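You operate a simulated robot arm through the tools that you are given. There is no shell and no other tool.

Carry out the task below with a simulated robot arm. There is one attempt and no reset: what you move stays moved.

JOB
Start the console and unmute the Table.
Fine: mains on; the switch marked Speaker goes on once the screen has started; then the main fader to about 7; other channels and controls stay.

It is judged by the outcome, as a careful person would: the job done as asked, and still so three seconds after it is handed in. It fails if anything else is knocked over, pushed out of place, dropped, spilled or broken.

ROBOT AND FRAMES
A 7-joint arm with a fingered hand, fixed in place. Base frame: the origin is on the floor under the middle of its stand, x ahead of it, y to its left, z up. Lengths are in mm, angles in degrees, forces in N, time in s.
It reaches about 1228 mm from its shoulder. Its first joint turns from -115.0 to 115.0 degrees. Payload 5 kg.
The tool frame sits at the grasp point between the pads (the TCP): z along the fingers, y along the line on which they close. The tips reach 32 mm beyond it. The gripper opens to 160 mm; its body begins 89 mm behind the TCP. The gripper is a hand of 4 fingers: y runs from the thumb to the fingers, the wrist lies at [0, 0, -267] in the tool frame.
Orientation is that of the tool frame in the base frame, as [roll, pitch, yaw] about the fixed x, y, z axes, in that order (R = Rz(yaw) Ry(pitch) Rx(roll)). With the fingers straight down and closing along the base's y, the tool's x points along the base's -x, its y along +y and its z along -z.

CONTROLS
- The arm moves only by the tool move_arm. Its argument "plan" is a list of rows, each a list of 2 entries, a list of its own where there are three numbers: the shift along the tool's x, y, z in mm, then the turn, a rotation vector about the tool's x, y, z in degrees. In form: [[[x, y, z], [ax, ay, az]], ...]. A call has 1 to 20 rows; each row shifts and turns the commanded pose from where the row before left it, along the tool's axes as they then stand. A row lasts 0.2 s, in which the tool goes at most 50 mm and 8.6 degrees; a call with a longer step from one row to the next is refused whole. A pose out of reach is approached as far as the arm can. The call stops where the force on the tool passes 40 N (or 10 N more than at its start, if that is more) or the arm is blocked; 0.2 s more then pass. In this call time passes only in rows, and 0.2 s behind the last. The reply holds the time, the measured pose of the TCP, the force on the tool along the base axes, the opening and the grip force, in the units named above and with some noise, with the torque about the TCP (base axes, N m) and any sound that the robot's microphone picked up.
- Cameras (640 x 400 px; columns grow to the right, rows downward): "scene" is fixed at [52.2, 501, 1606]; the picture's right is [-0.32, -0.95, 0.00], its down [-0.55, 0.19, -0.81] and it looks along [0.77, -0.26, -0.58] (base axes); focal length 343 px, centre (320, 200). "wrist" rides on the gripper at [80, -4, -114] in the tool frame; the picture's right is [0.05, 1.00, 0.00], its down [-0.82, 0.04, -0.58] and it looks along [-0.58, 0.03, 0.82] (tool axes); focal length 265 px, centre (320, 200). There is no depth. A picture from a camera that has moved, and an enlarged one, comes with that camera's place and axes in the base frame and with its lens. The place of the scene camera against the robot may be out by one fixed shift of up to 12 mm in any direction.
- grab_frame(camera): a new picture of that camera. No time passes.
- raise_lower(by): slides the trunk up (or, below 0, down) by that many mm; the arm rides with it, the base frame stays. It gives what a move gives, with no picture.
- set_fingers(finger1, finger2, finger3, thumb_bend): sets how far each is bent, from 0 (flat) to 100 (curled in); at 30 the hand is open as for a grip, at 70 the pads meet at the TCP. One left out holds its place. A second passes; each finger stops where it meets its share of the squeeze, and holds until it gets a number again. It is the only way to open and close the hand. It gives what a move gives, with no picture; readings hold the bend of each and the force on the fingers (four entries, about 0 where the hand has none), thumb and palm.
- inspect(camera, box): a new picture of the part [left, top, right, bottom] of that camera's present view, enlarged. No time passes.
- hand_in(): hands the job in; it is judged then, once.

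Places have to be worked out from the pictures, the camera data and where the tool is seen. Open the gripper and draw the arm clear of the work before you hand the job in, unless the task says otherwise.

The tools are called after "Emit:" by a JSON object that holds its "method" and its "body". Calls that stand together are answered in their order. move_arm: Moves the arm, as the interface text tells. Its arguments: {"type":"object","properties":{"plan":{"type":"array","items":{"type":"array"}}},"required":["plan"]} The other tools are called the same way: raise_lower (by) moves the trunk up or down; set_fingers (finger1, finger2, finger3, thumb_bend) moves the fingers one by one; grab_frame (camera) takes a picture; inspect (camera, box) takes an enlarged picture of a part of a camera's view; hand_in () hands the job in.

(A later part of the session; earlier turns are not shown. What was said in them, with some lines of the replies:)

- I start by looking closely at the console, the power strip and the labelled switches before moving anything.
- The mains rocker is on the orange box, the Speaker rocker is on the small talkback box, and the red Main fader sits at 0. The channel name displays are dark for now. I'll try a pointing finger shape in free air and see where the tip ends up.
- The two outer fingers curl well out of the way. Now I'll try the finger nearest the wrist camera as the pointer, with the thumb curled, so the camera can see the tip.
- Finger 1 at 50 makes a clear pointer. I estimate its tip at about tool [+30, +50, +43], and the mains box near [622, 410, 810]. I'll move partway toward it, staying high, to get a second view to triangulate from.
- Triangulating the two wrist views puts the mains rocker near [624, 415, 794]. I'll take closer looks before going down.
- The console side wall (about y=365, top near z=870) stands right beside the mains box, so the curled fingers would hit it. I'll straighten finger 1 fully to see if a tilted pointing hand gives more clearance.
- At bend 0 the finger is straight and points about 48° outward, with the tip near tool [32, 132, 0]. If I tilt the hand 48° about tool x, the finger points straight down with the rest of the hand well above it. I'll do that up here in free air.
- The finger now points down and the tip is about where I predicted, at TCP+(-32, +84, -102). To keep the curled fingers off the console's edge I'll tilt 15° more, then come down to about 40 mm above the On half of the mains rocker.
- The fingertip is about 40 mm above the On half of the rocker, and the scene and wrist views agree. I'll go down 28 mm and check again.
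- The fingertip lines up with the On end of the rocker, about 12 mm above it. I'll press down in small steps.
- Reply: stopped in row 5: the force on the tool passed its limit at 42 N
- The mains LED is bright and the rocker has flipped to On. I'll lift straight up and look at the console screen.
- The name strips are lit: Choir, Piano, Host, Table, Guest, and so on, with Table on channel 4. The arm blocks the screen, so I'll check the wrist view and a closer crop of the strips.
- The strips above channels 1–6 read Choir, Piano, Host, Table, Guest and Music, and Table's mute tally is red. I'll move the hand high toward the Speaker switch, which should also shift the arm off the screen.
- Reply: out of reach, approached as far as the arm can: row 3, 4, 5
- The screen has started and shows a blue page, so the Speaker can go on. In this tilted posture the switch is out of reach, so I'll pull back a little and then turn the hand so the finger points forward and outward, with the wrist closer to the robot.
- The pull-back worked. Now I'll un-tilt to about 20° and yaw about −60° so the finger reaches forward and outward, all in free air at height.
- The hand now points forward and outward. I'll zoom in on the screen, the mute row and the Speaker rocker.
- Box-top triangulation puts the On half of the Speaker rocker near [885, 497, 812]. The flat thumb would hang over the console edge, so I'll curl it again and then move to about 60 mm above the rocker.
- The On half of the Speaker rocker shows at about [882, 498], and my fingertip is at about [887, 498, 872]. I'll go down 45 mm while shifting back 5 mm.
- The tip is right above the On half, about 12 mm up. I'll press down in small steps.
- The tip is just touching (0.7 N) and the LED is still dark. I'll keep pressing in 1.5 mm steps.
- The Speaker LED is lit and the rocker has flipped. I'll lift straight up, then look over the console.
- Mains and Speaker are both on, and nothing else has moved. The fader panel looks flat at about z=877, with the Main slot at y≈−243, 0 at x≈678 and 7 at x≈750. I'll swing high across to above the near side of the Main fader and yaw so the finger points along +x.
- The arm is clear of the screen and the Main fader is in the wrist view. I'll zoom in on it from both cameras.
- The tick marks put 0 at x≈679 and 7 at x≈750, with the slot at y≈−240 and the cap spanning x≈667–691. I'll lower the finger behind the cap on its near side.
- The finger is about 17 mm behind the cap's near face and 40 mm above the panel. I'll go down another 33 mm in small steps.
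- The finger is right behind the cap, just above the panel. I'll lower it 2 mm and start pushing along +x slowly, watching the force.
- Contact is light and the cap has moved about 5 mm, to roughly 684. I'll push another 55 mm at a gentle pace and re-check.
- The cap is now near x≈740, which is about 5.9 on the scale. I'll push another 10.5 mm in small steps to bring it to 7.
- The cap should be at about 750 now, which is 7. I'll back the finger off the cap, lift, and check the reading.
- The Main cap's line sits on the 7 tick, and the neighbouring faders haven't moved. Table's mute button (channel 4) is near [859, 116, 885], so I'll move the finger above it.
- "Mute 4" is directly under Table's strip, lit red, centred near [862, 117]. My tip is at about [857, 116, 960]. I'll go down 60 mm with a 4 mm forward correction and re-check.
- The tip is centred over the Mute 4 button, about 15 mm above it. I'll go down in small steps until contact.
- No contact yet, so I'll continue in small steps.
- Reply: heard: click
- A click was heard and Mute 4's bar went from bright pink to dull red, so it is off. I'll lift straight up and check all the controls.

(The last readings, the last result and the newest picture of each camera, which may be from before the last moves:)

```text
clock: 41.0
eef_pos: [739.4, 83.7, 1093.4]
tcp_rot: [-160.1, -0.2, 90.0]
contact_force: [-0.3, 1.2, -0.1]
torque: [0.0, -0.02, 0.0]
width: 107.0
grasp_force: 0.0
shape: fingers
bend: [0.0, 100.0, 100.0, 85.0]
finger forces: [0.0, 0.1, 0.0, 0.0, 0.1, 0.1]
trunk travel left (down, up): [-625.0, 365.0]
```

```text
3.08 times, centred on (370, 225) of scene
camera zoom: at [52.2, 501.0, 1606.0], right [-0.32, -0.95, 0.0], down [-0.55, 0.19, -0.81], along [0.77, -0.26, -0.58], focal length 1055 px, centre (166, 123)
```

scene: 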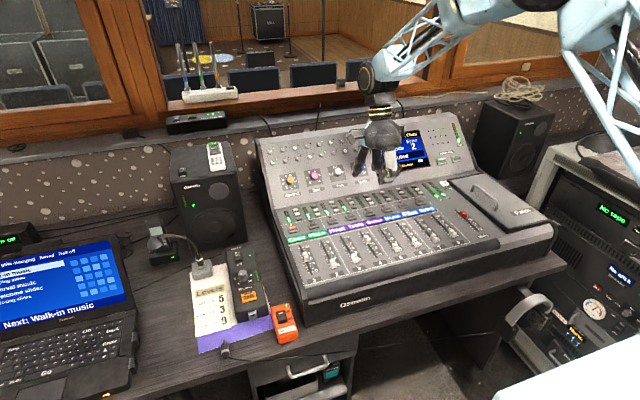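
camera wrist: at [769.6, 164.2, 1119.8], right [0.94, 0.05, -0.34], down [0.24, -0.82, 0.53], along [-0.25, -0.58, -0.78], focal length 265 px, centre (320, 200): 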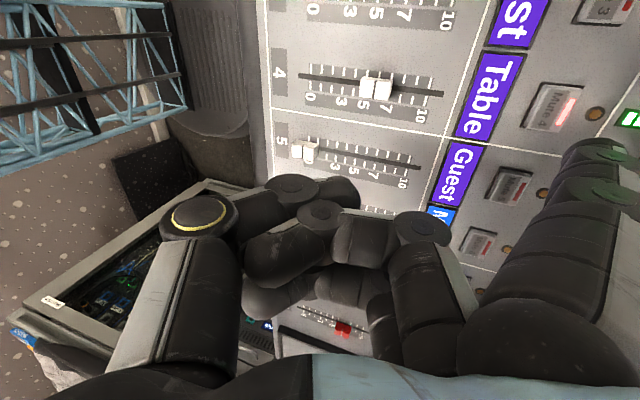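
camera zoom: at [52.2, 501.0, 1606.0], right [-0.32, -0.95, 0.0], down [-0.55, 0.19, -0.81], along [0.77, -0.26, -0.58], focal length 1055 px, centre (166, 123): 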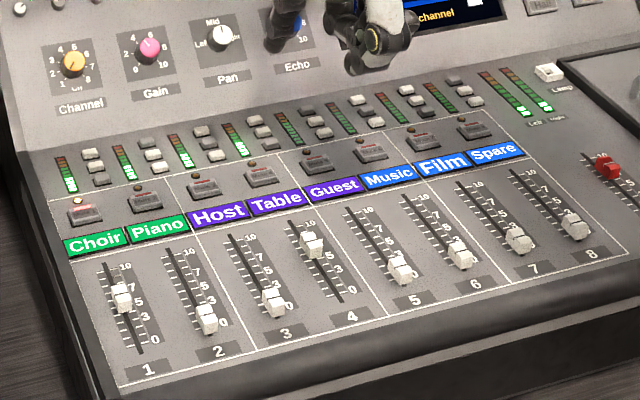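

Table is unmuted and the Left and Right output meters now show signal. The other channels look unchanged. I'll draw the arm back and up, clear of the console, and then open the hand.

Emit:
{"method": "move_arm", "body": {"plan": [[[19.3, -34.3, -6.6], [0, 0, 0]], [[19.3, -34.3, -6.6], [0, 0, 0]], [[19.3, -34.3, -6.6], [0, 0, 0]], [[19.3, -34.3, -6.6], [0, 0, 0]], [[19.3, -34.3, -6.6], [0, 0, 0]], [[19.3, -34.3, -6.6], [0, 0, 0]]]}}

Emit:
{"method": "set_fingers", "body": {"finger1": 30, "finger2": 30, "finger3": 30, "thumb_bend": 30}}

Emit:
{"method": "grab_frame", "body": {"camera": "scene"}}

Emit:
{"method": "inspect", "body": {"camera": "scene", "box": [260, 110, 480, 300]}}

Emit:
{"method": "inspect", "body": {"camera": "scene", "box": [420, 170, 520, 260]}}

Emit:
{"method": "inspect", "body": {"camera": "scene", "box": [190, 230, 310, 350]}}

```text
clock: 42.4
eef_pos: [558.8, 197.5, 1198.6]
tcp_rot: [-160.2, -0.1, 90.0]
contact_force: [0.3, 0.4, 0.5]
torque: [-0.06, 0.0, 0.01]
width: 106.6
grasp_force: 0.1
shape: fingers
bend: [0.0, 100.0, 100.0, 85.0]
finger forces: [0.1, 0.1, 0.0, 0.0, 0.0, 0.0]
trunk travel left (down, up): [-625.0, 365.0]
```

```text
clock: 43.4
eef_pos: [559.9, 195.6, 1198.2]
tcp_rot: [-160.2, 0.0, 90.0]
contact_force: [0.4, -0.4, -0.5]
torque: [-0.01, 0.01, 0.03]
width: 171.0
grasp_force: 0.1
shape: fingers
bend: [30.0, 30.0, 30.0, 30.0]
finger forces: [0.0, 0.0, 0.0, 0.0, 0.1, 0.0]
trunk travel left (down, up): [-625.0, 365.0]
```

```text
taken
```

scene: 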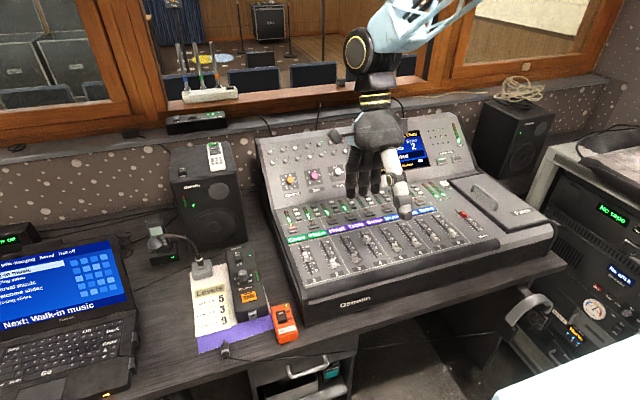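

```text
2.11 times, centred on (370, 205) of scene
camera zoom: at [52.2, 501.0, 1606.0], right [-0.32, -0.95, 0.0], down [-0.55, 0.19, -0.81], along [0.77, -0.26, -0.58], focal length 722 px, centre (215, 190)
```

zoom: 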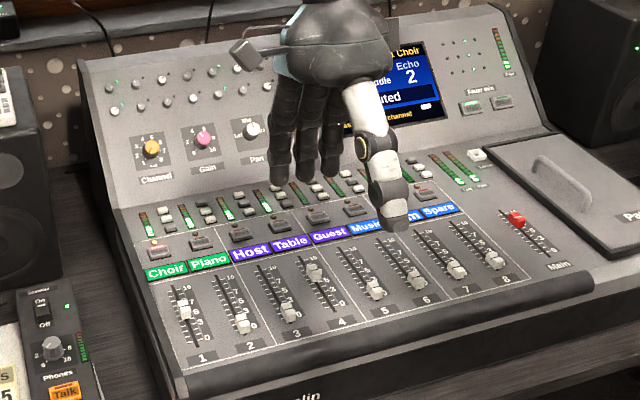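

```text
4.44 times, centred on (470, 215) of scene
camera zoom: at [52.2, 501.0, 1606.0], right [-0.32, -0.95, 0.0], down [-0.55, 0.19, -0.81], along [0.77, -0.26, -0.58], focal length 1524 px, centre (-347, 133)
```

zoom: 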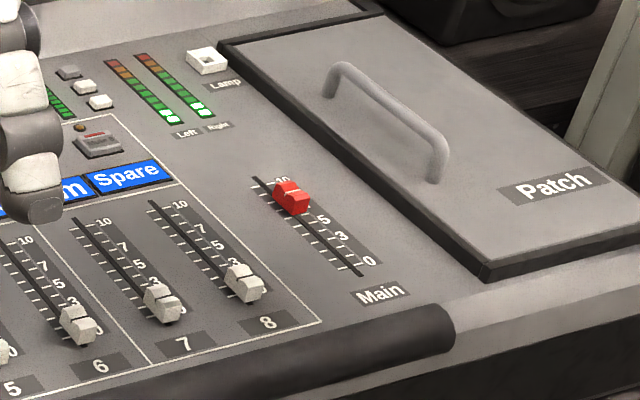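

```text
3.33 times, centred on (250, 290) of scene
camera zoom: at [52.2, 501.0, 1606.0], right [-0.32, -0.95, 0.0], down [-0.55, 0.19, -0.81], along [0.77, -0.26, -0.58], focal length 1143 px, centre (553, -100)
```

zoom: 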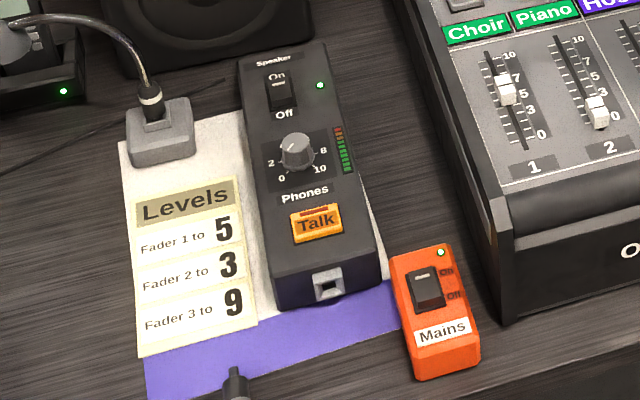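

Final check:
- Mains and Speaker LEDs are lit.
- The Main fader is on 7.
- Table's mute is off and the output meters show signal.
- The other faders, mutes and objects are where they started.

The hand is open and about 270 mm above the console, so I'm handing in.

Emit:
{"method": "hand_in", "body": {}}

```text
The job is handed in.
```

The console is running and the Table channel is unmuted. I've handed the job in, but the reply gave no verdict.

- **Mains:** the orange box is switched on and its light is lit.
- **Speaker:** I switched it on only after the screen had started; its light is lit.
- **Main fader:** moved from 0 to about 7, read against the tick marks.
- **Table:** this is channel 4. I pressed its mute once, heard a click, and the red mute light went out. The left and right output meters then showed signal.

In the last pictures the other faders, mutes and objects looked unchanged. Choir was muted when the console came up and I left it that way. The hand is open and well clear of the console.
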